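You operate a simulated robot arm through the tools that you are given. There is no shell and no other tool.

The job below is to be done with a simulated robot arm. You get a single attempt, and the scene is never put back.

TASK
The till shows the wrong drink: void it, then key in the yellow ticket up to its total.
Fine: dial to VOID, press the wrong drink's key, dial back to SALE; take no payment.

The check looks at the end state, three seconds after you hand in, the way a careful person would. Anything else that was tipped, shoved, dropped, spilled or broken makes it a failure.

THE ROBOT
A 6-joint arm with a two-finger parallel gripper, fixed in place. Base frame: the origin is at the foot of the arm, x ahead of it, y to its left, z up. Lengths are in m, angles in degrees, forces in N, time in s.
With the tool pointing down near the work surface it reaches from about 0.34 to 0.84 m from the base axis. Its first joint turns from -115.0 to 115.0 degrees. Payload 3.43 kg.
The TCP is the grasp point between the finger pads, 0.034 m short of the fingertips. In the tool frame z runs along the fingers and y along their closing line. Largest opening 0.128 m; finger width 0.024, thickness 0.012; the body of the gripper, 0.048 by 0.13 m, starts 0.096 m behind the TCP.
Orientation is that of the tool frame in the base frame, as a unit quaternion [w, x, y, z]. With the fingers straight down and closing along the base's y, the tool's x points along the base's -x, its y along +y and its z along -z.

THE INTERFACE
- The arm moves only by the tool servo_tool. Its argument "steps" is one flat list of numbers, 7 for each row, row after row: the turn, a rotation vector about the tool's x, y, z in degrees, then the shift along the tool's x, y, z in cm, then the gripper command, from -1 (fully open) to 1 (shut), values between in proportion. In form: [wx, wy, wz, x, y, z, jaw, wx, wy, wz, x, y, z, jaw, ...]. A call has 1 to 20 rows; each row is the pose to reach, as a shift and turn from the pose commanded when the call began, along the tool's axes at that moment. Rows are played at 5 a second. More than 0.05 m and 8.6 degrees between two rows, or a gripper value outside its range, and nothing of the call is played. Where a pose cannot be reached the arm comes as near as it can. A force on the tool above 40 N (or 10 N above the force at the start of the call, whichever is more), or a blocked arm, ends the call early, and 0.2 s more pass. The fingers move at their own pace (about 0.108 m/s each) and stop on an object; they squeeze with about 35 N. The grip force told is the motor's: it shows also when the fingers shut on nothing. Time passes only in rows, and 0.2 s behind the last, so rows that repeat a pose let the fingers close. The reply holds the time, the measured pose of the TCP, the force on the tool along the base axes, the opening and the grip force, in the units named above and with some noise, with the torque about the TCP (base axes, N m) and any sound that the robot's microphone picked up, and new pictures: "show" is both (left out), scene, wrist or none.
- Cameras (640 x 400 px; columns grow to the right, rows downward): "scene" is fixed at [0.2186, 0.6517, 1.8526]; the picture's right is [0.71, -0.71, -0.01], its down [-0.71, -0.71, 0.01] and it looks along [-0.01, -0.00, -1.00] (base axes); focal length 295 px, centre (320, 200). "wrist" rides on the gripper at [0.076, -0.011, -0.16] in the tool frame; the picture's right is [0.15, 0.99, 0.00], its down [-0.88, 0.13, -0.46] and it looks along [-0.45, 0.07, 0.89] (tool axes); focal length 234 px, centre (320, 200). There is no depth. A picture from a camera that has moved, and an enlarged one, comes with that camera's place and axes in the base frame and with its lens.
- move_column(by): slides the trunk up (or, below 0, down) by that many m; the arm rides with it, the base frame stays. It gives what a move gives, with no picture.
- zoom(camera, box): a new picture of the part [left, top, right, bottom] of that camera's present view, enlarged. It takes no simulated time.
- close_job(): hands the job in; it is judged then, once.

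Places have to be worked out from the pictures, the camera data and where the tool is seen. Open the gripper and draw the arm clear of the work before you hand the job in, unless the task says otherwise.

The tools are called after ">>>" as a command line: name --argument value ..., lists and objects as JSON in quotes. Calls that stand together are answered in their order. servo_tool: Moves the arm, as the interface text tells. Its arguments: {"type":"object","properties":{"steps":{"type":"array","items":{"type":"number"}},"show":{"type":"string","enum":["both","scene","wrist","none"]}},"required":["steps"]} The other tools are called the same way: move_column (by) slides the trunk up or down; zoom (camera, box) takes an enlarged picture of a part of a camera's view; close_job () hands the job in.

At the start:

```text
t: 0.0
tool_pos: [0.3527, 0.4089, 1.4405]
ee_rot: [-0.001, 0.0, 1.0, 0.0]
wrist_force: [0.2, -0.5, -0.3]
moment: [-0.02, 0.0, 0.02]
grip_width: 0.128
gripper_force: 0.1
trunk travel left (down, up): [-0.725, 0.065]
```

scene: 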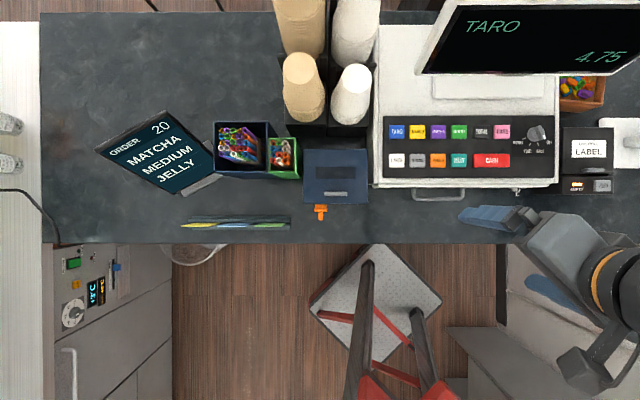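
wrist: 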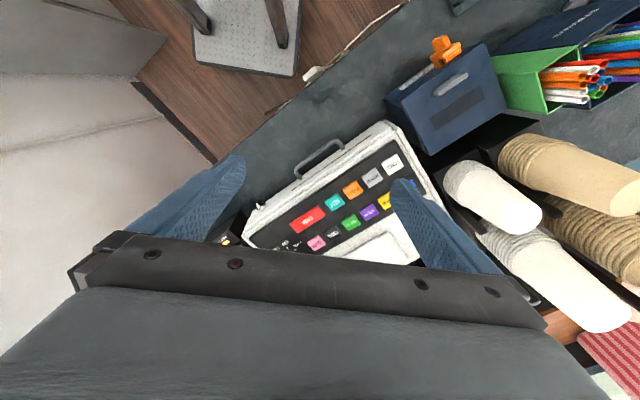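

The till shows TARO 4.75 and an order screen reads "20 MATCHA MEDIUM JELLY". I'll zoom in on the till keys, the dial, the order screen and the tickets first.

>>> zoom --camera "scene" --box '[370, 100, 570, 210]'

>>> zoom --camera "scene" --box '[500, 100, 640, 200]'

>>> zoom --camera "scene" --box '[90, 100, 350, 240]'

>>> zoom --camera "scene" --box '[400, 0, 640, 110]'

>>> zoom --camera "wrist" --box '[230, 110, 460, 270]'

```text
3.20 times, centred on (470, 155) of scene
camera zoom: at [0.2186, 0.6517, 1.8526], right [0.71, -0.71, -0.01], down [-0.71, -0.71, 0.01], along [-0.01, 0.0, -1.0], focal length 944 px, centre (-160, 344)
```

zoom: 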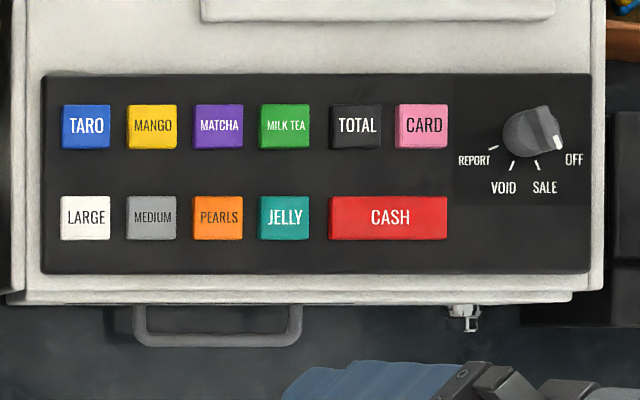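

```text
4.00 times, centred on (570, 150) of scene
camera zoom: at [0.2186, 0.6517, 1.8526], right [0.71, -0.71, -0.01], down [-0.71, -0.71, 0.01], along [-0.01, 0.0, -1.0], focal length 1180 px, centre (-680, 400)
```

zoom: 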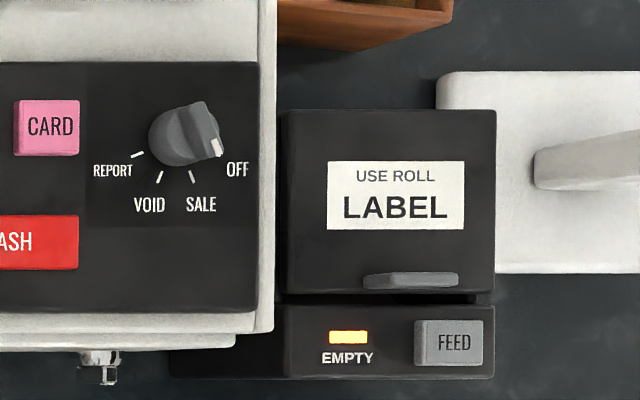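

```text
2.46 times, centred on (220, 170) of scene
camera zoom: at [0.2186, 0.6517, 1.8526], right [0.71, -0.71, -0.01], down [-0.71, -0.71, 0.01], along [-0.01, 0.0, -1.0], focal length 726 px, centre (566, 274)
```

zoom: 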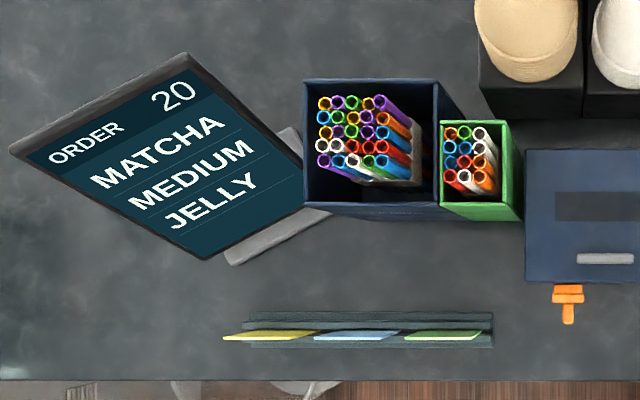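

```text
2.67 times, centred on (520, 55) of scene
camera zoom: at [0.2186, 0.6517, 1.8526], right [0.71, -0.71, -0.01], down [-0.71, -0.71, 0.01], along [-0.01, 0.0, -1.0], focal length 787 px, centre (-213, 587)
```

zoom: 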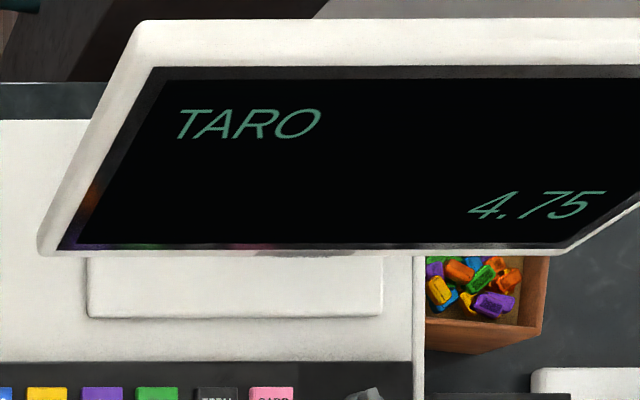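

```text
2.50 times, centred on (345, 190) of wrist
camera zoom: at [0.2767, 0.3967, 1.5992], right [-0.15, 0.99, 0.0], down [0.88, 0.13, 0.46], along [0.45, 0.07, -0.89], focal length 585 px, centre (258, 225)
```

zoom: 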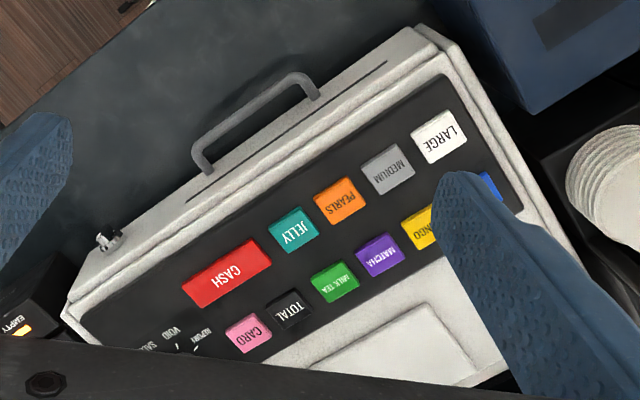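

The key panel triangulates to z of about 1.13, with CASH near (0.56, 0.41). The yellow ticket in the rack is almost edge-on to the scene camera, so I'll zoom tightly on it and on the knob.

>>> zoom --camera "scene" --box '[176, 212, 232, 247]'

>>> zoom --camera "scene" --box '[508, 118, 556, 165]'

>>> zoom --camera "wrist" --box '[260, 215, 340, 265]'

```text
11.43 times, centred on (204, 230) of scene
camera zoom: at [0.2186, 0.6517, 1.8526], right [0.71, -0.71, -0.01], down [-0.71, -0.71, 0.01], along [-0.01, 0.0, -1.0], focal length 3372 px, centre (1646, -137)
```

zoom: 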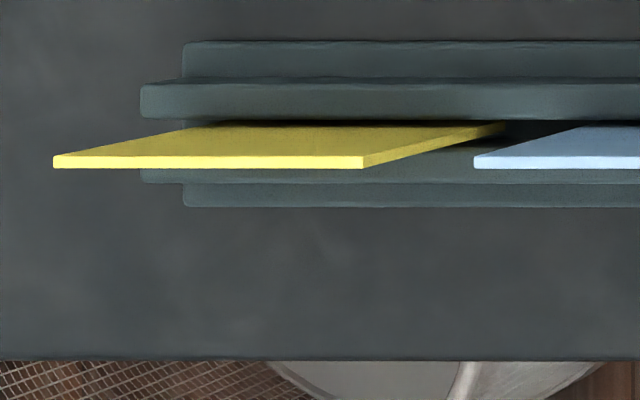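

```text
8.51 times, centred on (532, 142) of scene
camera zoom: at [0.2186, 0.6517, 1.8526], right [0.71, -0.71, -0.01], down [-0.71, -0.71, 0.01], along [-0.01, 0.0, -1.0], focal length 2511 px, centre (-1484, 698)
```

zoom: 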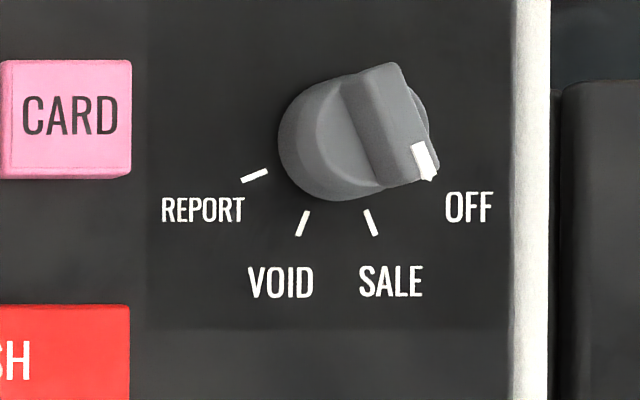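

```text
8.00 times, centred on (300, 240) of wrist
camera zoom: at [0.2767, 0.3967, 1.5992], right [-0.15, 0.99, 0.0], down [0.88, 0.13, 0.46], along [0.45, 0.07, -0.89], focal length 1873 px, centre (480, -120)
```

zoom: 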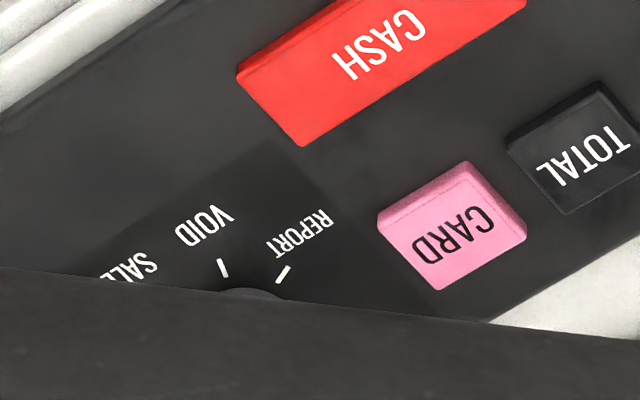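

The knob points at SALE. The stops are 45° apart, so VOID is 45° clockwise seen from above. The ticket stands near (-0.07, 0.84) with its writing facing the robot side, so I'll swing the wrist camera that way, staying high, and check after the first part.

>>> servo_tool --steps '[0, 0, -6, 4.2, 1.7, 0, -1, 0, 0, -12, 8.4, 3.4, 0, -1, 0, 0, -18, 12.6, 5.1, 0, -1, 0, 0, -24, 16.8, 6.8, 0, -1, 0, 0, -30, 21, 8.5, 0, -1, 0, 0, -36, 25.2, 10.2, 0, -1]' --show "both"

```text
t: 1.4
tool_pos: [0.0987, 0.51, 1.4392]
ee_rot: [0.0, -0.31, 0.951, 0.0]
wrist_force: [0.2, -0.2, -0.5]
moment: [0.03, 0.04, 0.0]
grip_width: 0.128
gripper_force: 0.0
trunk travel left (down, up): [-0.725, 0.065]
camera wrist: at [0.0447, 0.4549, 1.5989], right [-0.7, 0.71, 0.0], down [0.63, 0.62, 0.46], along [0.32, 0.32, -0.89], focal length 234 px, centre (320, 200)
```

scene: 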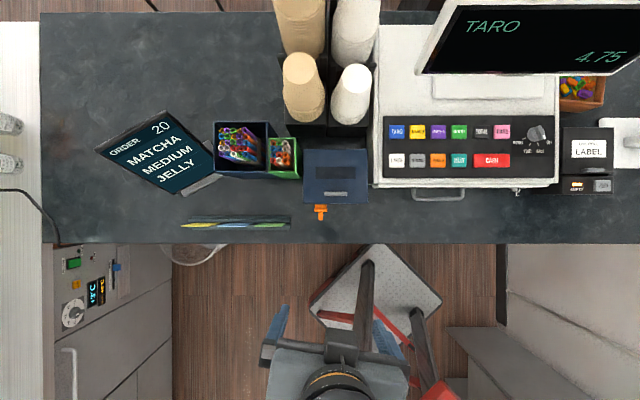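
wrist: 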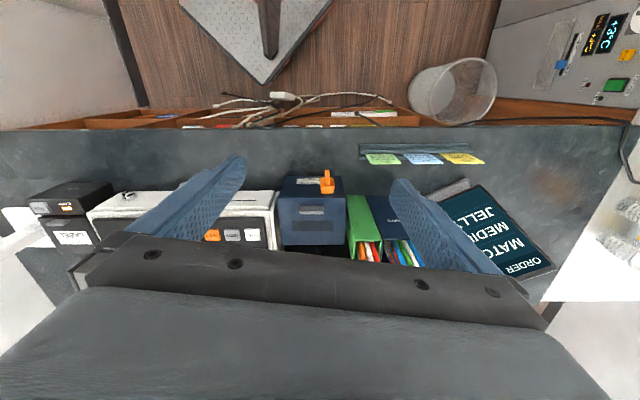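

The tickets' written faces now show in the wrist view, so I'll zoom in on them.

>>> zoom --camera "wrist" --box '[430, 135, 500, 179]'

>>> zoom --camera "wrist" --box '[350, 130, 500, 180]'

```text
9.09 times, centred on (465, 157) of wrist
camera zoom: at [0.0447, 0.4549, 1.5989], right [-0.7, 0.71, 0.0], down [0.63, 0.62, 0.46], along [0.32, 0.32, -0.89], focal length 2129 px, centre (-998, 591)
```

zoom: 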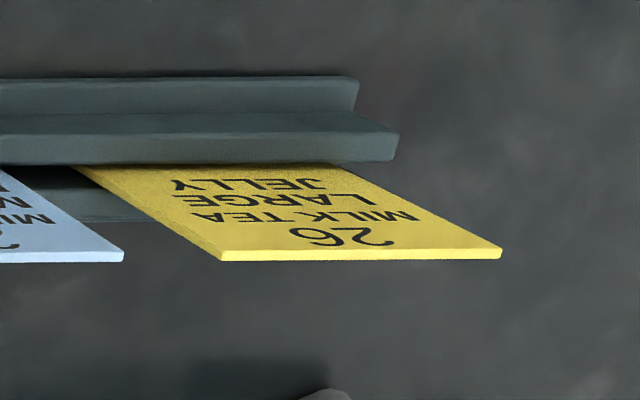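

```text
4.27 times, centred on (425, 155) of wrist
camera zoom: at [0.0447, 0.4549, 1.5989], right [-0.7, 0.71, 0.0], down [0.63, 0.62, 0.46], along [0.32, 0.32, -0.89], focal length 999 px, centre (-128, 392)
```

zoom: 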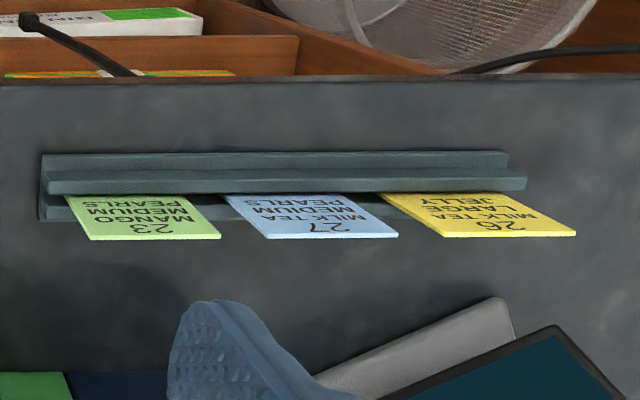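

The yellow ticket reads 26: MILK TEA, LARGE, JELLY, so the keys are TARO in VOID, then MILK TEA, LARGE, JELLY and TOTAL in SALE. I'll double-check the bottom of the ticket and the order board, and move back over the till with the camera square to the key panel.

>>> zoom --camera "wrist" --box '[440, 140, 490, 170]'

>>> servo_tool --steps '[0, 0, -1.1, -2.46, -3.74, 0, -1, 0, 0, -2.2, -4.92, -7.48, 0, -1, 0, 0, -3.4, -7.39, -11.2, 0, -1, 0, 0, -4.5, -9.85, -14.95, 0, -1, 0, 0, -5.6, -12.3, -18.7, 0, -1, 0, 0, -6.8, -14.8, -22.4, 0, -1, 0, 0, -7.9, -17.2, -26.2, 0, -1, 0, 0, -9, -19.7, -29.9, 0, -1]' --show "both"

```text
12.80 times, centred on (465, 155) of wrist
camera zoom: at [0.0447, 0.4549, 1.5989], right [-0.7, 0.71, 0.0], down [0.63, 0.62, 0.46], along [0.32, 0.32, -0.89], focal length 2997 px, centre (-1536, 776)
```

zoom: 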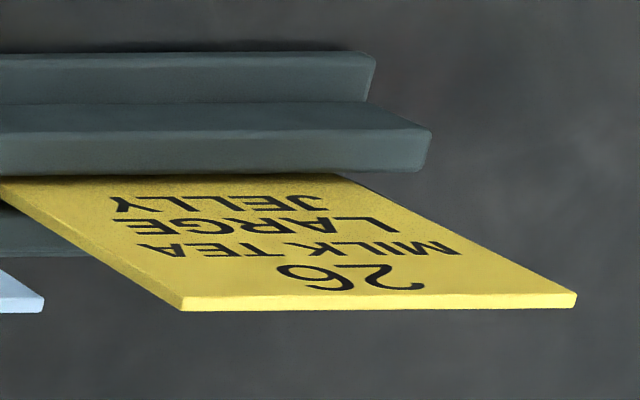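

```text
t: 3.2
tool_pos: [0.4355, 0.386, 1.44]
ee_rot: [0.0, -0.384, 0.923, 0.0]
wrist_force: [-0.6, -0.7, -0.3]
moment: [0.01, -0.03, -0.01]
grip_width: 0.128
gripper_force: 0.0
trunk travel left (down, up): [-0.725, 0.065]
camera wrist: at [0.3892, 0.3233, 1.5998], right [-0.8, 0.59, 0.0], down [0.53, 0.72, 0.46], along [0.27, 0.37, -0.89], focal length 234 px, centre (320, 200)
```

scene: 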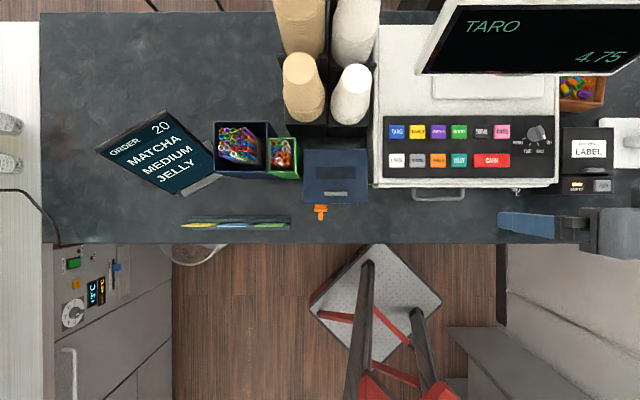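
wrist: 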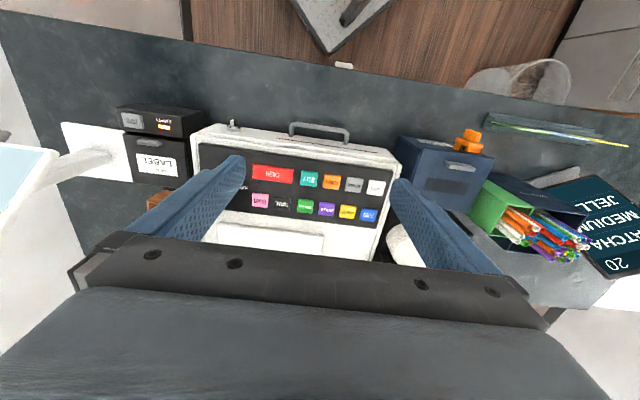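

I'll zoom in on the till from here to triangulate the keys, the dial and the display.

>>> zoom --camera "wrist" --box '[180, 110, 410, 254]'

>>> zoom --camera "wrist" --box '[0, 90, 210, 230]'

>>> zoom --camera "scene" --box '[375, 110, 565, 200]'

```text
2.78 times, centred on (295, 182) of wrist
camera zoom: at [0.3892, 0.3233, 1.5998], right [-0.8, 0.59, 0.0], down [0.53, 0.72, 0.46], along [0.27, 0.37, -0.89], focal length 650 px, centre (389, 250)
```

zoom: 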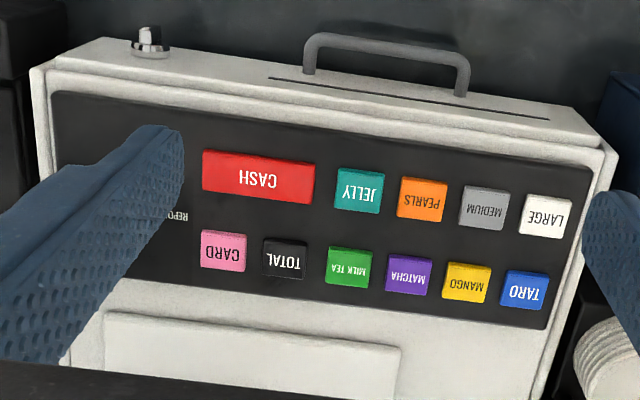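

```text
2.86 times, centred on (105, 160) of wrist
camera zoom: at [0.3892, 0.3233, 1.5998], right [-0.8, 0.59, 0.0], down [0.53, 0.72, 0.46], along [0.27, 0.37, -0.89], focal length 669 px, centre (934, 314)
```

zoom: 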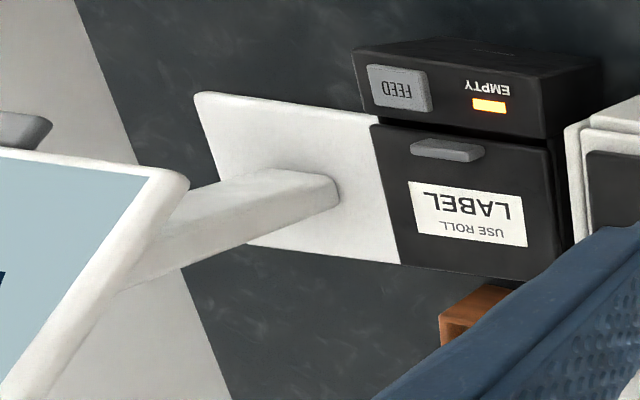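

```text
3.37 times, centred on (470, 155) of scene
camera zoom: at [0.2186, 0.6517, 1.8526], right [0.71, -0.71, -0.01], down [-0.71, -0.71, 0.01], along [-0.01, 0.0, -1.0], focal length 994 px, centre (-185, 352)
```

zoom: 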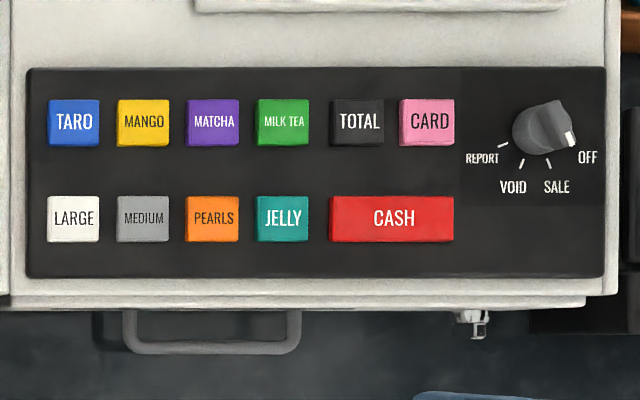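

I have CASH near (0.592, 0.414, 1.088), TARO near (0.467, 0.635, ~1.10) and the dial centre near (0.716, 0.380). The display overhangs close to the dial, so I'll tilt the tool to look at it and measure its height and position.

>>> servo_tool --steps '[0, -7, 0, 0, 0, 0, -1, 0, -14, 0, 0, 0, 0, -1, 0, -21, 0, 0, 0, 0, -1, 0, -28, 0, 0, 0, 0, -1, 0, -35, 0, 0, 0, 0, -1]' --show "both"

```text
t: 4.4
tool_pos: [0.4353, 0.3862, 1.4393]
ee_rot: [0.279, -0.365, 0.881, 0.116]
wrist_force: [0.2, -0.7, 1.0]
moment: [-0.01, 0.03, 0.01]
grip_width: 0.128
gripper_force: 0.0
trunk travel left (down, up): [-0.725, 0.065]
camera wrist: at [0.3353, 0.2677, 1.5266], right [-0.78, 0.61, -0.08], down [0.23, 0.42, 0.88], along [0.57, 0.67, -0.47], focal length 234 px, centre (320, 200)
```

scene: 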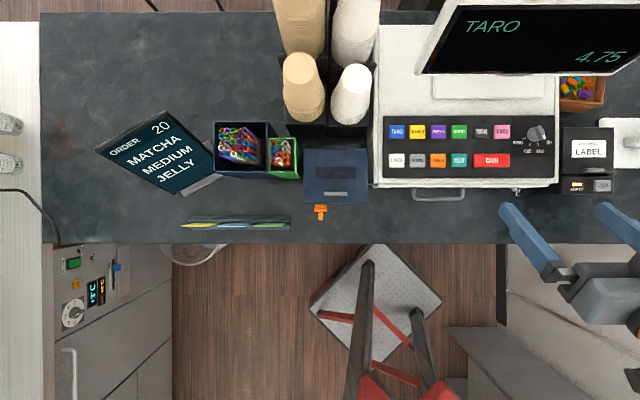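
wrist: 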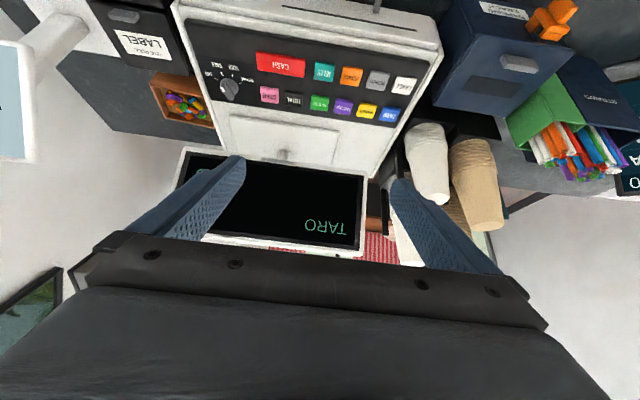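

This is a useful view: the display sits on a post behind the key panel, and the dial is visible. I'll zoom in on the panel, the dial and the display edge.

>>> zoom --camera "wrist" --box '[170, 30, 420, 186]'

>>> zoom --camera "wrist" --box '[195, 55, 259, 95]'

>>> zoom --camera "wrist" --box '[160, 130, 400, 280]'

>>> zoom --camera "wrist" --box '[0, 0, 220, 170]'

```text
2.56 times, centred on (295, 108) of wrist
camera zoom: at [0.3353, 0.2677, 1.5266], right [-0.78, 0.61, -0.08], down [0.23, 0.42, 0.88], along [0.57, 0.67, -0.47], focal length 600 px, centre (384, 436)
```

zoom: 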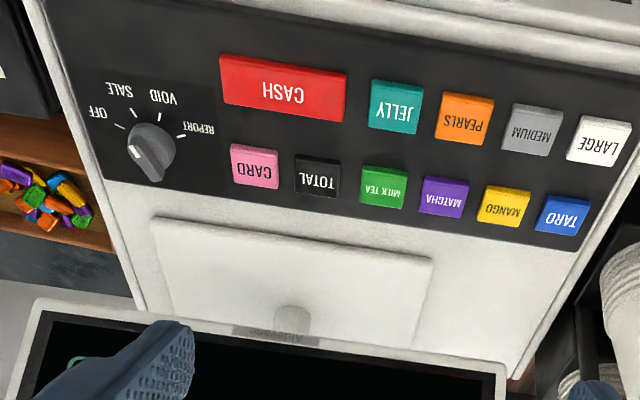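

```text
10.00 times, centred on (227, 75) of wrist
camera zoom: at [0.3353, 0.2677, 1.5266], right [-0.78, 0.61, -0.08], down [0.23, 0.42, 0.88], along [0.57, 0.67, -0.47], focal length 2342 px, centre (1250, 1450)
```

zoom: 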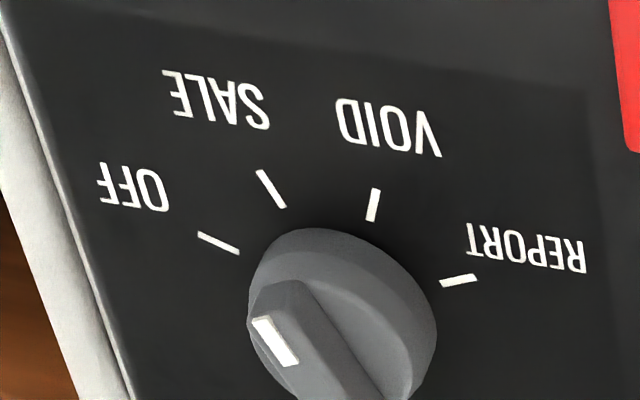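

```text
2.67 times, centred on (280, 205) of wrist
camera zoom: at [0.3353, 0.2677, 1.5266], right [-0.78, 0.61, -0.08], down [0.23, 0.42, 0.88], along [0.57, 0.67, -0.47], focal length 624 px, centre (427, 187)
```

zoom: 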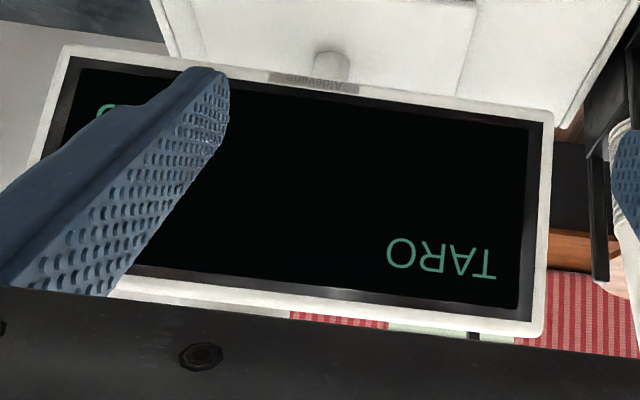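

```text
2.35 times, centred on (110, 85) of wrist
camera zoom: at [0.3353, 0.2677, 1.5266], right [-0.78, 0.61, -0.08], down [0.23, 0.42, 0.88], along [0.57, 0.67, -0.47], focal length 551 px, centre (814, 471)
```

zoom: 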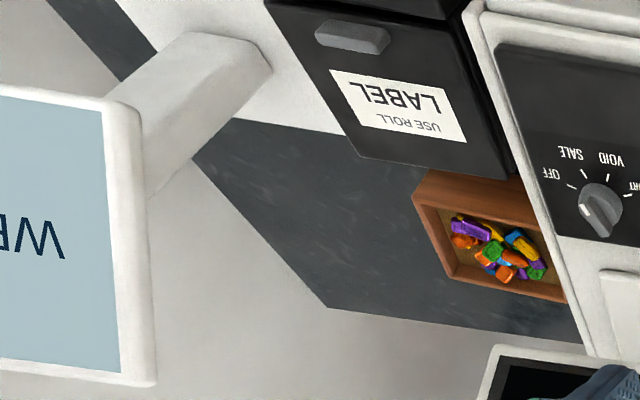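

The display's lower edge is at z of about 1.183 and roughly 12 cm behind the dial and key row, so a vertical gripper clears it. I'll undo the tilt before moving over the dial.

>>> servo_tool --steps '[0, 7, 0, 0, 0, 0, -1, 0, 14, 0, 0, 0, 0, -0.6, 0, 21, 0, 0, 0, 0, -0.2, 0, 28, 0, 0, 0, 0, 0.1, 0, 35, 0, 0, 0, 0, 0.2]' --show "none"

```text
t: 5.6
tool_pos: [0.4352, 0.3843, 1.4399]
ee_rot: [-0.001, -0.382, 0.924, 0.0]
wrist_force: [-0.2, -0.7, 0.4]
moment: [0.03, -0.04, -0.02]
grip_width: 0.0516
gripper_force: 0.1
trunk travel left (down, up): [-0.725, 0.065]
```

The tool is upright with the jaw at 5 cm. Next I'll hover over the dial's estimated position at z = 1.30 with the jaws turned to close across the dial's bar (yaw 67.5°).

>>> servo_tool --steps '[0, 0, -3.2, -2.82, -2.86, 0, 0.2, 0, 0, -6.4, -5.64, -5.72, 0, 0.2, 0, 0, -9.6, -8.46, -8.58, 0, 0.2, 0, 0, -12.8, -11.27, -11.43, 0, 0.2, 0, 0, -16, -14.1, -14.3, 0, 0.2, 0, 0, -19.2, -16.9, -17.15, 0, 0.2, 0, 0, -22.5, -19.73, -20.01, 0, 0.2, 0, 0, -22.5, -19.73, -20.01, 4.6, 0.2, 0, 0, -22.5, -19.73, -20.01, 9.2, 0.2, 0, 0, -22.5, -19.73, -20.01, 14, 0.2]' --show "both"

```text
t: 7.8
tool_pos: [0.6951, 0.3739, 1.2908]
ee_rot: [0.001, -0.556, 0.831, 0.0]
wrist_force: [-0.8, -2.1, 2.0]
moment: [0.1, -0.18, 0.0]
grip_width: 0.0513
gripper_force: 0.1
out of reach, approached as far as the arm can: row 5, 6, 7, 8, 9, 10
trunk travel left (down, up): [-0.725, 0.065]
camera wrist: at [0.6759, 0.2989, 1.449], right [-0.97, 0.24, 0.0], down [0.21, 0.86, 0.46], along [0.11, 0.44, -0.89], focal length 234 px, centre (320, 200)
```

scene: 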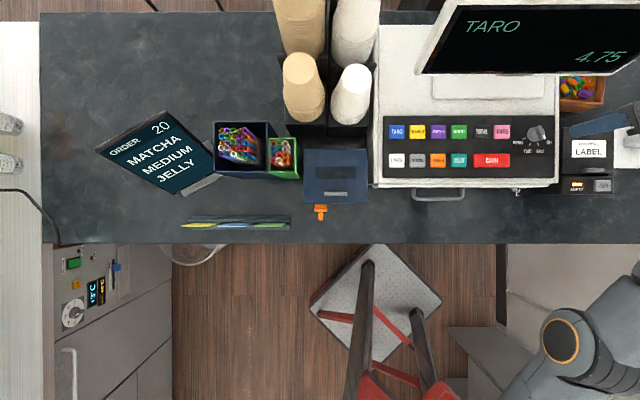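
wrist: 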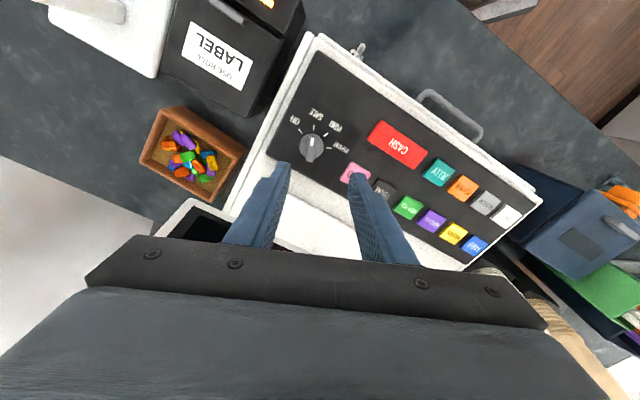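

At this height the reach stops just short, and it improves lower down. I'll zoom on the dial from here to fix its exact position relative to the tool.

>>> zoom --camera "wrist" --box '[272, 100, 352, 180]'

>>> zoom --camera "wrist" --box '[120, 30, 560, 270]'

```text
5.00 times, centred on (312, 140) of wrist
camera zoom: at [0.6759, 0.2989, 1.449], right [-0.97, 0.24, 0.0], down [0.21, 0.86, 0.46], along [0.11, 0.44, -0.89], focal length 1171 px, centre (360, 500)
```

zoom: 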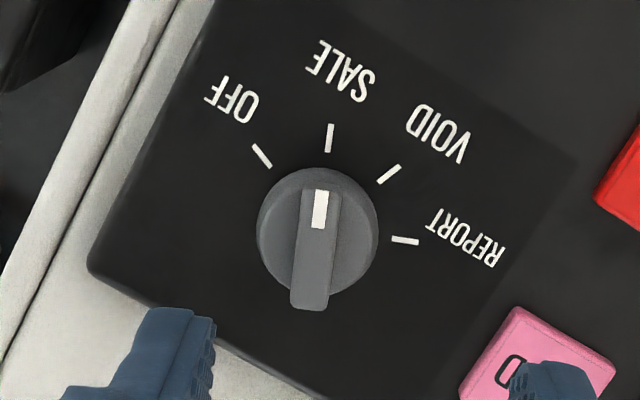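

```text
1.45 times, centred on (340, 150) of wrist
camera zoom: at [0.6759, 0.2989, 1.449], right [-0.97, 0.24, 0.0], down [0.21, 0.86, 0.46], along [0.11, 0.44, -0.89], focal length 341 px, centre (291, 273)
```

zoom: 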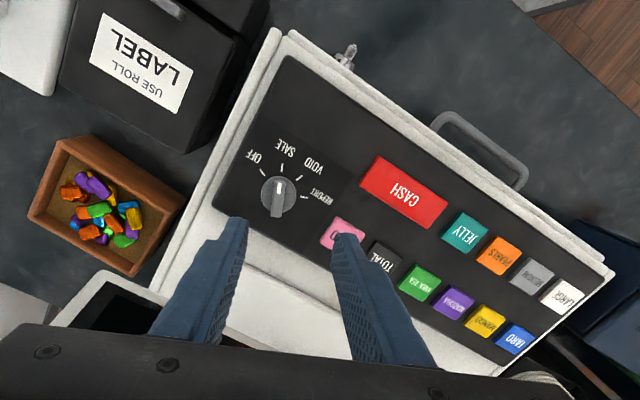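

The dial centre comes out at about (0.711, 0.384). I'll descend vertically 9 cm, keeping the tips above the knob, to see where the arm settles, while narrowing the jaw to about 3 cm.

>>> servo_tool --steps '[0, 0, 0, 0, 0, 3, 0.3, 0, 0, 0, 0, 0, 6, 0.45, 0, 0, 0, 0, 0, 9, 0.55, 0, 0, 0, 0, 0, 9, 0.55]' --show "both"

```text
t: 8.8
tool_pos: [0.6965, 0.3724, 1.1984]
ee_rot: [0.0, -0.556, 0.831, 0.0]
wrist_force: [-0.2, 0.2, 0.0]
moment: [-0.03, 0.01, -0.01]
grip_width: 0.0288
gripper_force: 0.0
trunk travel left (down, up): [-0.725, 0.065]
camera wrist: at [0.6772, 0.2967, 1.3587], right [-0.97, 0.24, 0.0], down [0.22, 0.86, 0.46], along [0.11, 0.44, -0.89], focal length 234 px, centre (320, 200)
```

scene: 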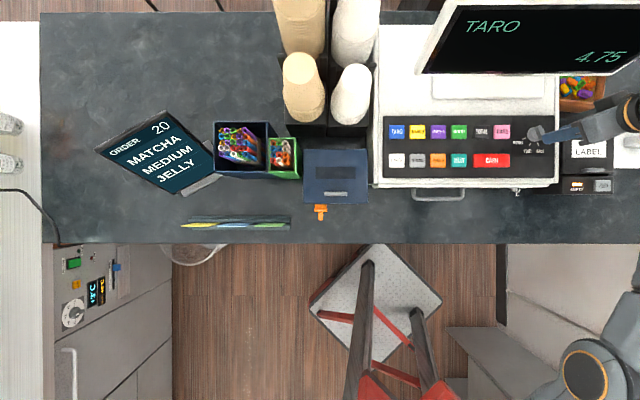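
wrist: 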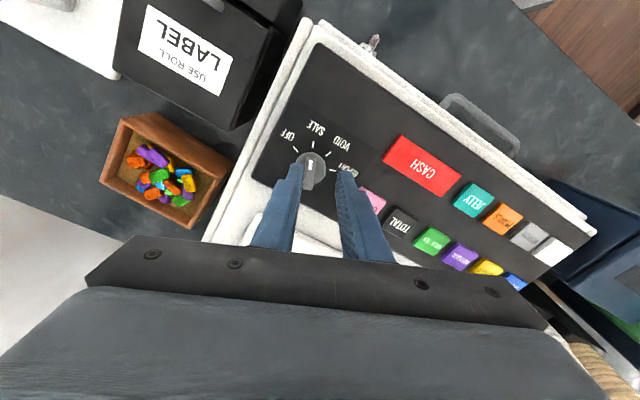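

The commanded pose is the pose the arm actually reached, so shifts count from where it is. I'll zoom for the knob's position relative to the fingertips.

>>> zoom --camera "wrist" --box '[262, 110, 372, 180]'

>>> zoom --camera "scene" --box '[500, 85, 640, 175]'

```text
5.71 times, centred on (317, 145) of wrist
camera zoom: at [0.6772, 0.2967, 1.3587], right [-0.97, 0.24, 0.0], down [0.22, 0.86, 0.46], along [0.11, 0.44, -0.89], focal length 1338 px, centre (337, 514)
```

zoom: 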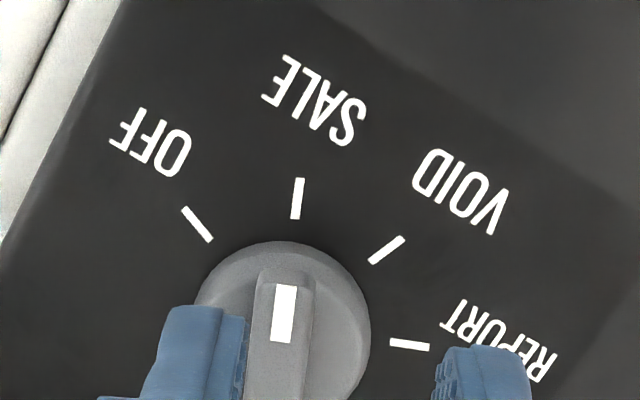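

```text
4.44 times, centred on (570, 130) of scene
camera zoom: at [0.2186, 0.6517, 1.8526], right [0.71, -0.71, -0.01], down [-0.71, -0.71, 0.01], along [-0.01, 0.0, -1.0], focal length 1311 px, centre (-791, 511)
```

zoom: 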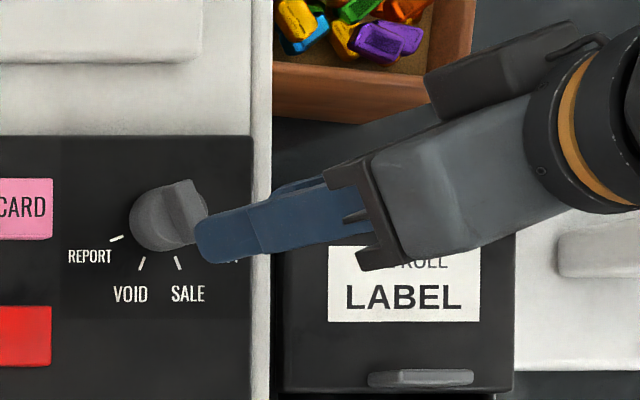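

Comparing scales between the two heights puts the panel at the dial near z = 1.095 and the knob centre at (0.711, 0.382). I'll shift sideways by about 1.4 cm and 1.0 cm at this height and check alignment.

>>> servo_tool --steps '[0, 0, 0, -0.72, -0.49, 0, 0.55, 0, 0, 0, -1.43, -0.98, 0, 0.55, 0, 0, 0, -1.43, -0.98, 0, 0.55]' --show "wrist"

>>> zoom --camera "wrist" --box '[262, 120, 372, 190]'

>>> zoom --camera "scene" --box '[480, 90, 600, 165]'

```text
t: 9.6
tool_pos: [0.7092, 0.3834, 1.1984]
ee_rot: [0.0, -0.555, 0.832, 0.0]
wrist_force: [0.8, -0.2, 0.6]
moment: [0.02, -0.02, 0.02]
grip_width: 0.029
gripper_force: 0.1
trunk travel left (down, up): [-0.725, 0.065]
camera wrist: at [0.6912, 0.3068, 1.3591], right [-0.97, 0.24, 0.0], down [0.22, 0.86, 0.46], along [0.11, 0.44, -0.89], focal length 234 px, centre (320, 200)
```

wrist: 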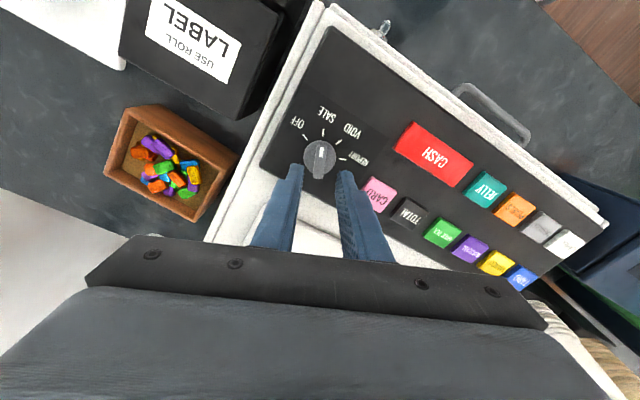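

```text
5.71 times, centred on (317, 155) of wrist
camera zoom: at [0.6912, 0.3068, 1.3591], right [-0.97, 0.24, 0.0], down [0.22, 0.86, 0.46], along [0.11, 0.44, -0.89], focal length 1338 px, centre (337, 457)
```

zoom: 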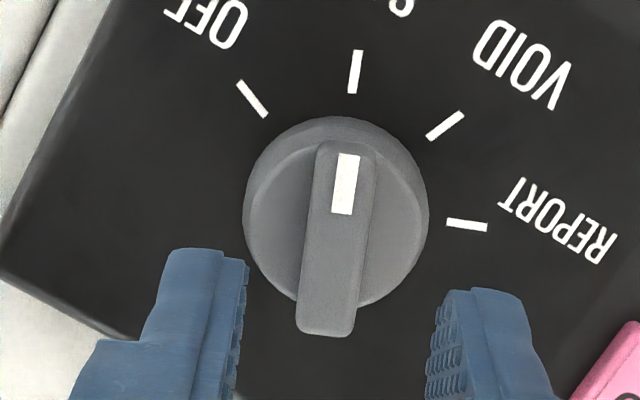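

```text
5.33 times, centred on (540, 128) of scene
camera zoom: at [0.2186, 0.6517, 1.8526], right [0.71, -0.71, -0.01], down [-0.71, -0.71, 0.01], along [-0.01, 0.0, -1.0], focal length 1574 px, centre (-853, 587)
```

zoom: 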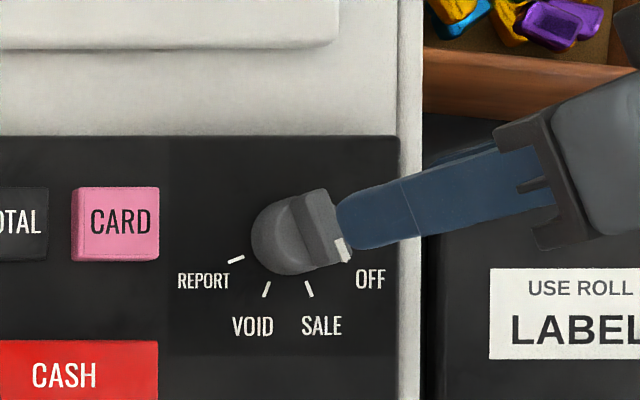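

The bar now sits centred between the fingers, aligned to within about 2 mm. I'll lower 3.5 cm so the tips come level with the bar's top.

>>> servo_tool --steps '[0, 0, 0, 0, 0, 1.5, 0.55, 0, 0, 0, 0, 0, 3, 0.55, 0, 0, 0, 0, 0, 3.5, 0.55]' --show "wrist"

>>> zoom --camera "wrist" --box '[262, 120, 382, 195]'

>>> zoom --camera "scene" --box '[480, 90, 600, 165]'

```text
t: 10.4
tool_pos: [0.7115, 0.3825, 1.165]
ee_rot: [0.0, -0.556, 0.831, 0.0]
wrist_force: [0.2, 0.1, 0.6]
moment: [-0.01, -0.01, -0.01]
grip_width: 0.0286
gripper_force: 0.0
trunk travel left (down, up): [-0.725, 0.065]
camera wrist: at [0.6924, 0.3067, 1.325], right [-0.97, 0.24, 0.0], down [0.22, 0.86, 0.46], along [0.11, 0.44, -0.89], focal length 234 px, centre (320, 200)
```

wrist: 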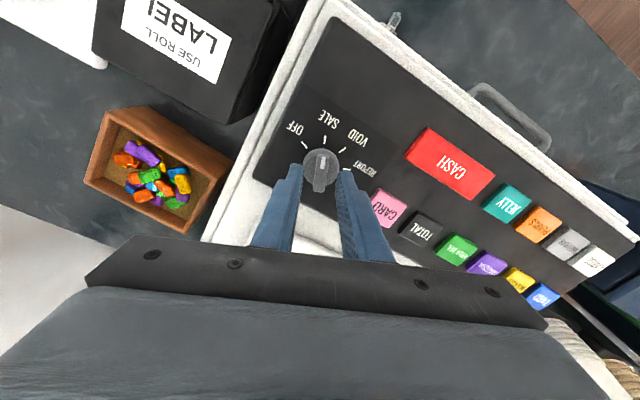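

```text
5.33 times, centred on (322, 158) of wrist
camera zoom: at [0.6924, 0.3067, 1.325], right [-0.97, 0.24, 0.0], down [0.22, 0.86, 0.46], along [0.11, 0.44, -0.89], focal length 1249 px, centre (309, 427)
```

zoom: 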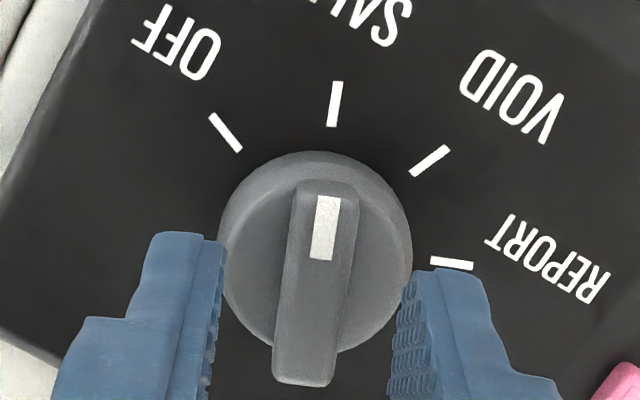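

```text
5.33 times, centred on (540, 128) of scene
camera zoom: at [0.2186, 0.6517, 1.8526], right [0.71, -0.71, -0.01], down [-0.71, -0.71, 0.01], along [-0.01, 0.0, -1.0], focal length 1574 px, centre (-853, 587)
```

zoom: 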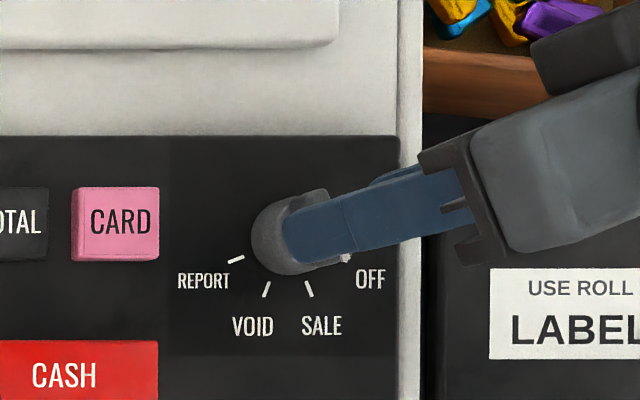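

The panel at the dial is at z = 1.096, and the tool is centred on the knob within 1 mm. I'll descend in small steps towards the skirt, watching the force.

>>> servo_tool --steps '[0, 0, 0, 0, 0, 0.6, 0.55, 0, 0, 0, 0, 0, 1.2, 0.55, 0, 0, 0, 0, 0, 1.2, 0.55]' --show "wrist"

>>> zoom --camera "wrist" --box '[262, 125, 382, 200]'

```text
t: 11.2
tool_pos: [0.7105, 0.3821, 1.1548]
ee_rot: [0.001, -0.556, 0.831, 0.0]
wrist_force: [-0.6, -0.4, 0.1]
moment: [0.03, 0.02, 0.04]
grip_width: 0.029
gripper_force: 0.1
trunk travel left (down, up): [-0.725, 0.065]
camera wrist: at [0.6923, 0.3066, 1.3129], right [-0.97, 0.24, 0.0], down [0.22, 0.86, 0.46], along [0.11, 0.44, -0.89], focal length 234 px, centre (320, 200)
```

wrist: 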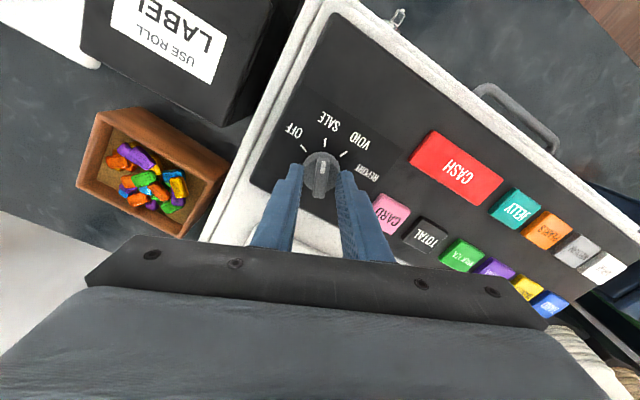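

```text
5.33 times, centred on (322, 162) of wrist
camera zoom: at [0.6923, 0.3066, 1.3129], right [-0.97, 0.24, 0.0], down [0.22, 0.86, 0.46], along [0.11, 0.44, -0.89], focal length 1249 px, centre (309, 400)
```

zoom: 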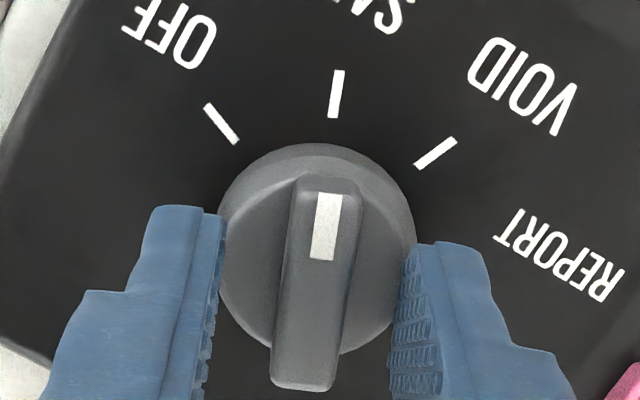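

There is no contact yet and the tips are about 2.3 cm above the panel. I'll lower another 7 mm.

>>> servo_tool --steps '[0, 0, 0, 0, 0, 0.4, 0.55, 0, 0, 0, 0, 0, 0.7, 0.55, 0, 0, 0, 0, 0, 0.7, 0.55]' --show "wrist"

>>> zoom --camera "wrist" --box '[262, 125, 382, 200]'

>>> zoom --camera "scene" --box '[500, 105, 580, 155]'

```text
t: 12.0
tool_pos: [0.7105, 0.3822, 1.15]
ee_rot: [0.004, -0.557, 0.831, 0.0]
wrist_force: [2.9, 2.3, 36.0]
moment: [0.11, 0.5, 0.0]
grip_width: 0.0284
gripper_force: 0.1
trunk travel left (down, up): [-0.725, 0.065]
camera wrist: at [0.6908, 0.3059, 1.3099], right [-0.97, 0.24, -0.01], down [0.21, 0.86, 0.46], along [0.12, 0.45, -0.89], focal length 234 px, centre (320, 200)
```

wrist: 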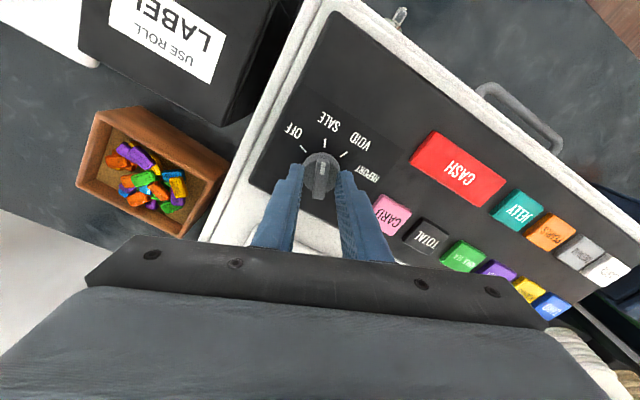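

```text
5.33 times, centred on (322, 162) of wrist
camera zoom: at [0.6908, 0.3059, 1.3099], right [-0.97, 0.24, -0.01], down [0.21, 0.86, 0.46], along [0.12, 0.45, -0.89], focal length 1249 px, centre (309, 400)
```

zoom: 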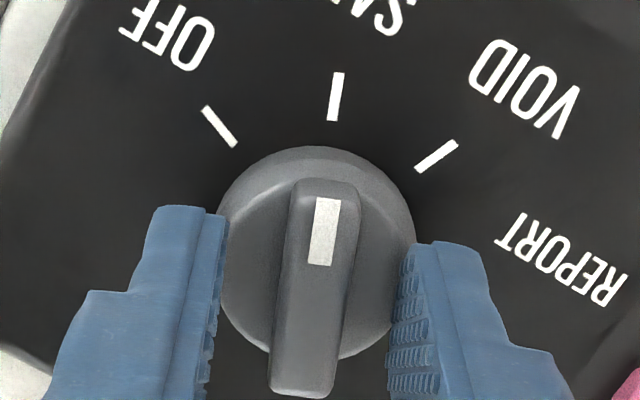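

```text
8.00 times, centred on (540, 130) of scene
camera zoom: at [0.2186, 0.6517, 1.8526], right [0.71, -0.71, -0.01], down [-0.71, -0.71, 0.01], along [-0.01, 0.0, -1.0], focal length 2360 px, centre (-1440, 760)
```

zoom: 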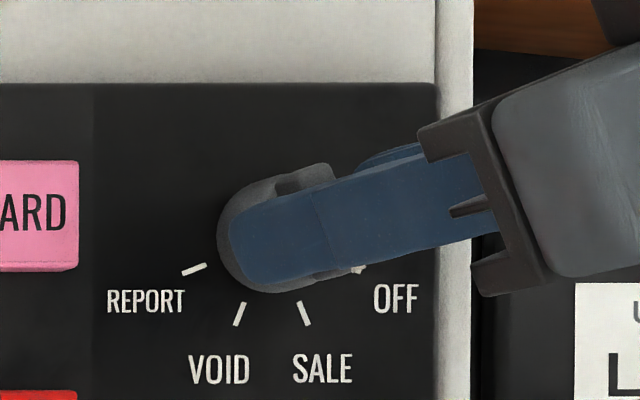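

The tips touched the skirt at about z = 1.116 (36 N). I'll lift 6 mm to clear it, then close on the bar.

>>> servo_tool --steps '[0, 0, 0, 0, 0, -0.6, 0.55, 0, 0, 0, 0, 0, -0.6, 0.55, 0, 0, 0, 0, 0, -0.6, 0.75, 0, 0, 0, 0, 0, -0.6, 1, 0, 0, 0, 0, 0, -0.6, 1]' --show "wrist"

>>> zoom --camera "wrist" --box '[262, 125, 382, 200]'

```text
t: 13.2
tool_pos: [0.7091, 0.3813, 1.152]
ee_rot: [-0.002, -0.556, 0.831, 0.0]
wrist_force: [-6.7, -5.7, 2.5]
moment: [-0.79, 0.31, 0.0]
grip_width: 0.0108
gripper_force: 43.9
trunk travel left (down, up): [-0.725, 0.065]
camera wrist: at [0.6917, 0.3061, 1.3106], right [-0.97, 0.24, 0.0], down [0.22, 0.86, 0.45], along [0.11, 0.44, -0.89], focal length 234 px, centre (320, 200)
```

wrist: 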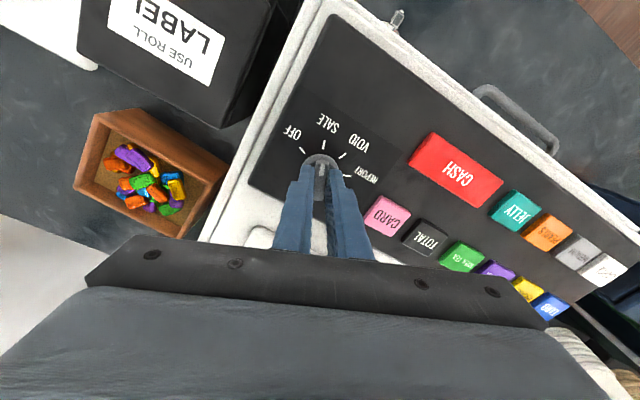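

```text
5.33 times, centred on (322, 162) of wrist
camera zoom: at [0.6917, 0.3061, 1.3106], right [-0.97, 0.24, 0.0], down [0.22, 0.86, 0.45], along [0.11, 0.44, -0.89], focal length 1249 px, centre (309, 400)
```

zoom: 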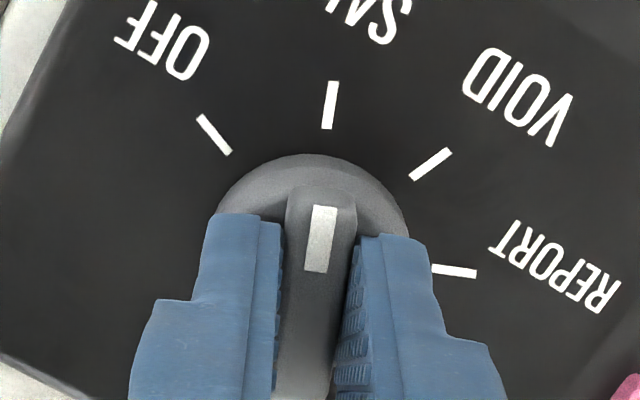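

The bar is gripped (10.8 mm, 44 N). I'll rotate 45° clockwise seen from above, towards VOID.

>>> servo_tool --steps '[0, 0, 7.5, 0, 0, 0, 1, 0, 0, 15, 0, 0, 0, 1, 0, 0, 22.5, 0, 0, 0, 1, 0, 0, 30, 0, 0, 0, 1, 0, 0, 37.5, 0, 0, 0, 1, 0, 0, 45, 0, 0, 0, 1, 0, 0, 45, 0, 0, 0, 1]' --show "both"

>>> zoom --camera "wrist" --box '[262, 125, 382, 200]'

>>> zoom --camera "scene" --box '[500, 105, 580, 155]'

```text
t: 14.8
tool_pos: [0.7094, 0.3821, 1.1518]
ee_rot: [-0.002, -0.194, 0.981, 0.0]
wrist_force: [-27.6, -7.7, -23.0]
moment: [0.05, 0.09, -0.01]
grip_width: 0.0107
gripper_force: 44.6
trunk travel left (down, up): [-0.725, 0.065]
camera wrist: at [0.6441, 0.3414, 1.3107], right [-0.51, 0.86, 0.0], down [0.77, 0.46, 0.45], along [0.39, 0.23, -0.89], focal length 234 px, centre (320, 200)
```

scene: 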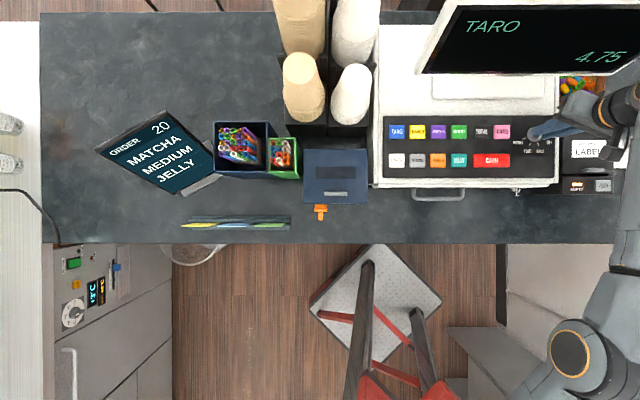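
wrist: 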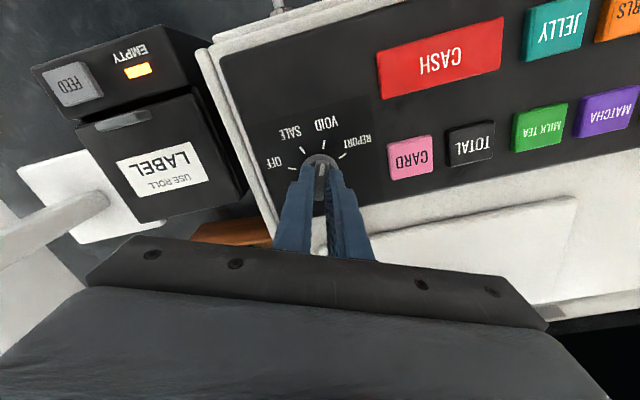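

```text
5.33 times, centred on (322, 162) of wrist
camera zoom: at [0.6441, 0.3414, 1.3107], right [-0.51, 0.86, 0.0], down [0.77, 0.46, 0.45], along [0.39, 0.23, -0.89], focal length 1249 px, centre (309, 400)
```

zoom: 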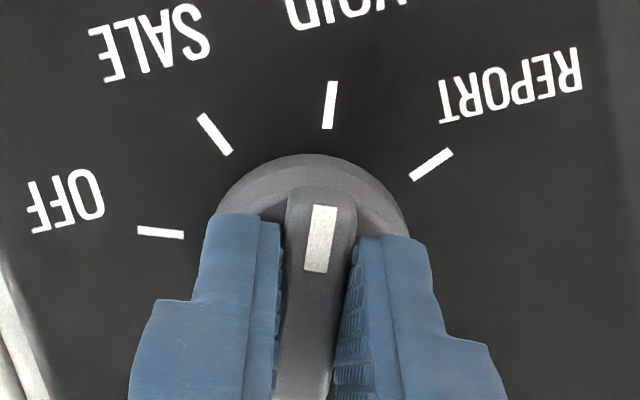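

```text
8.00 times, centred on (540, 130) of scene
camera zoom: at [0.2186, 0.6517, 1.8526], right [0.71, -0.71, -0.01], down [-0.71, -0.71, 0.01], along [-0.01, 0.0, -1.0], focal length 2360 px, centre (-1440, 760)
```

zoom: 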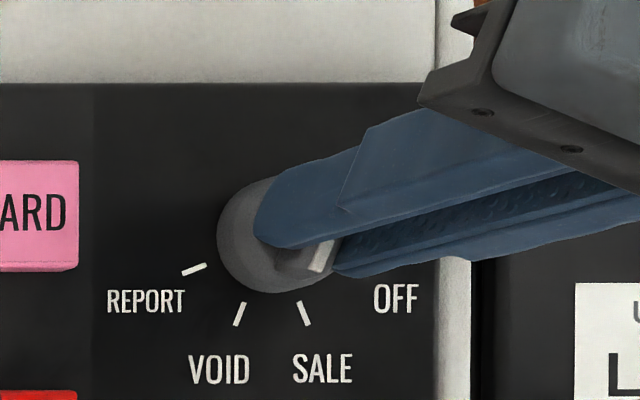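

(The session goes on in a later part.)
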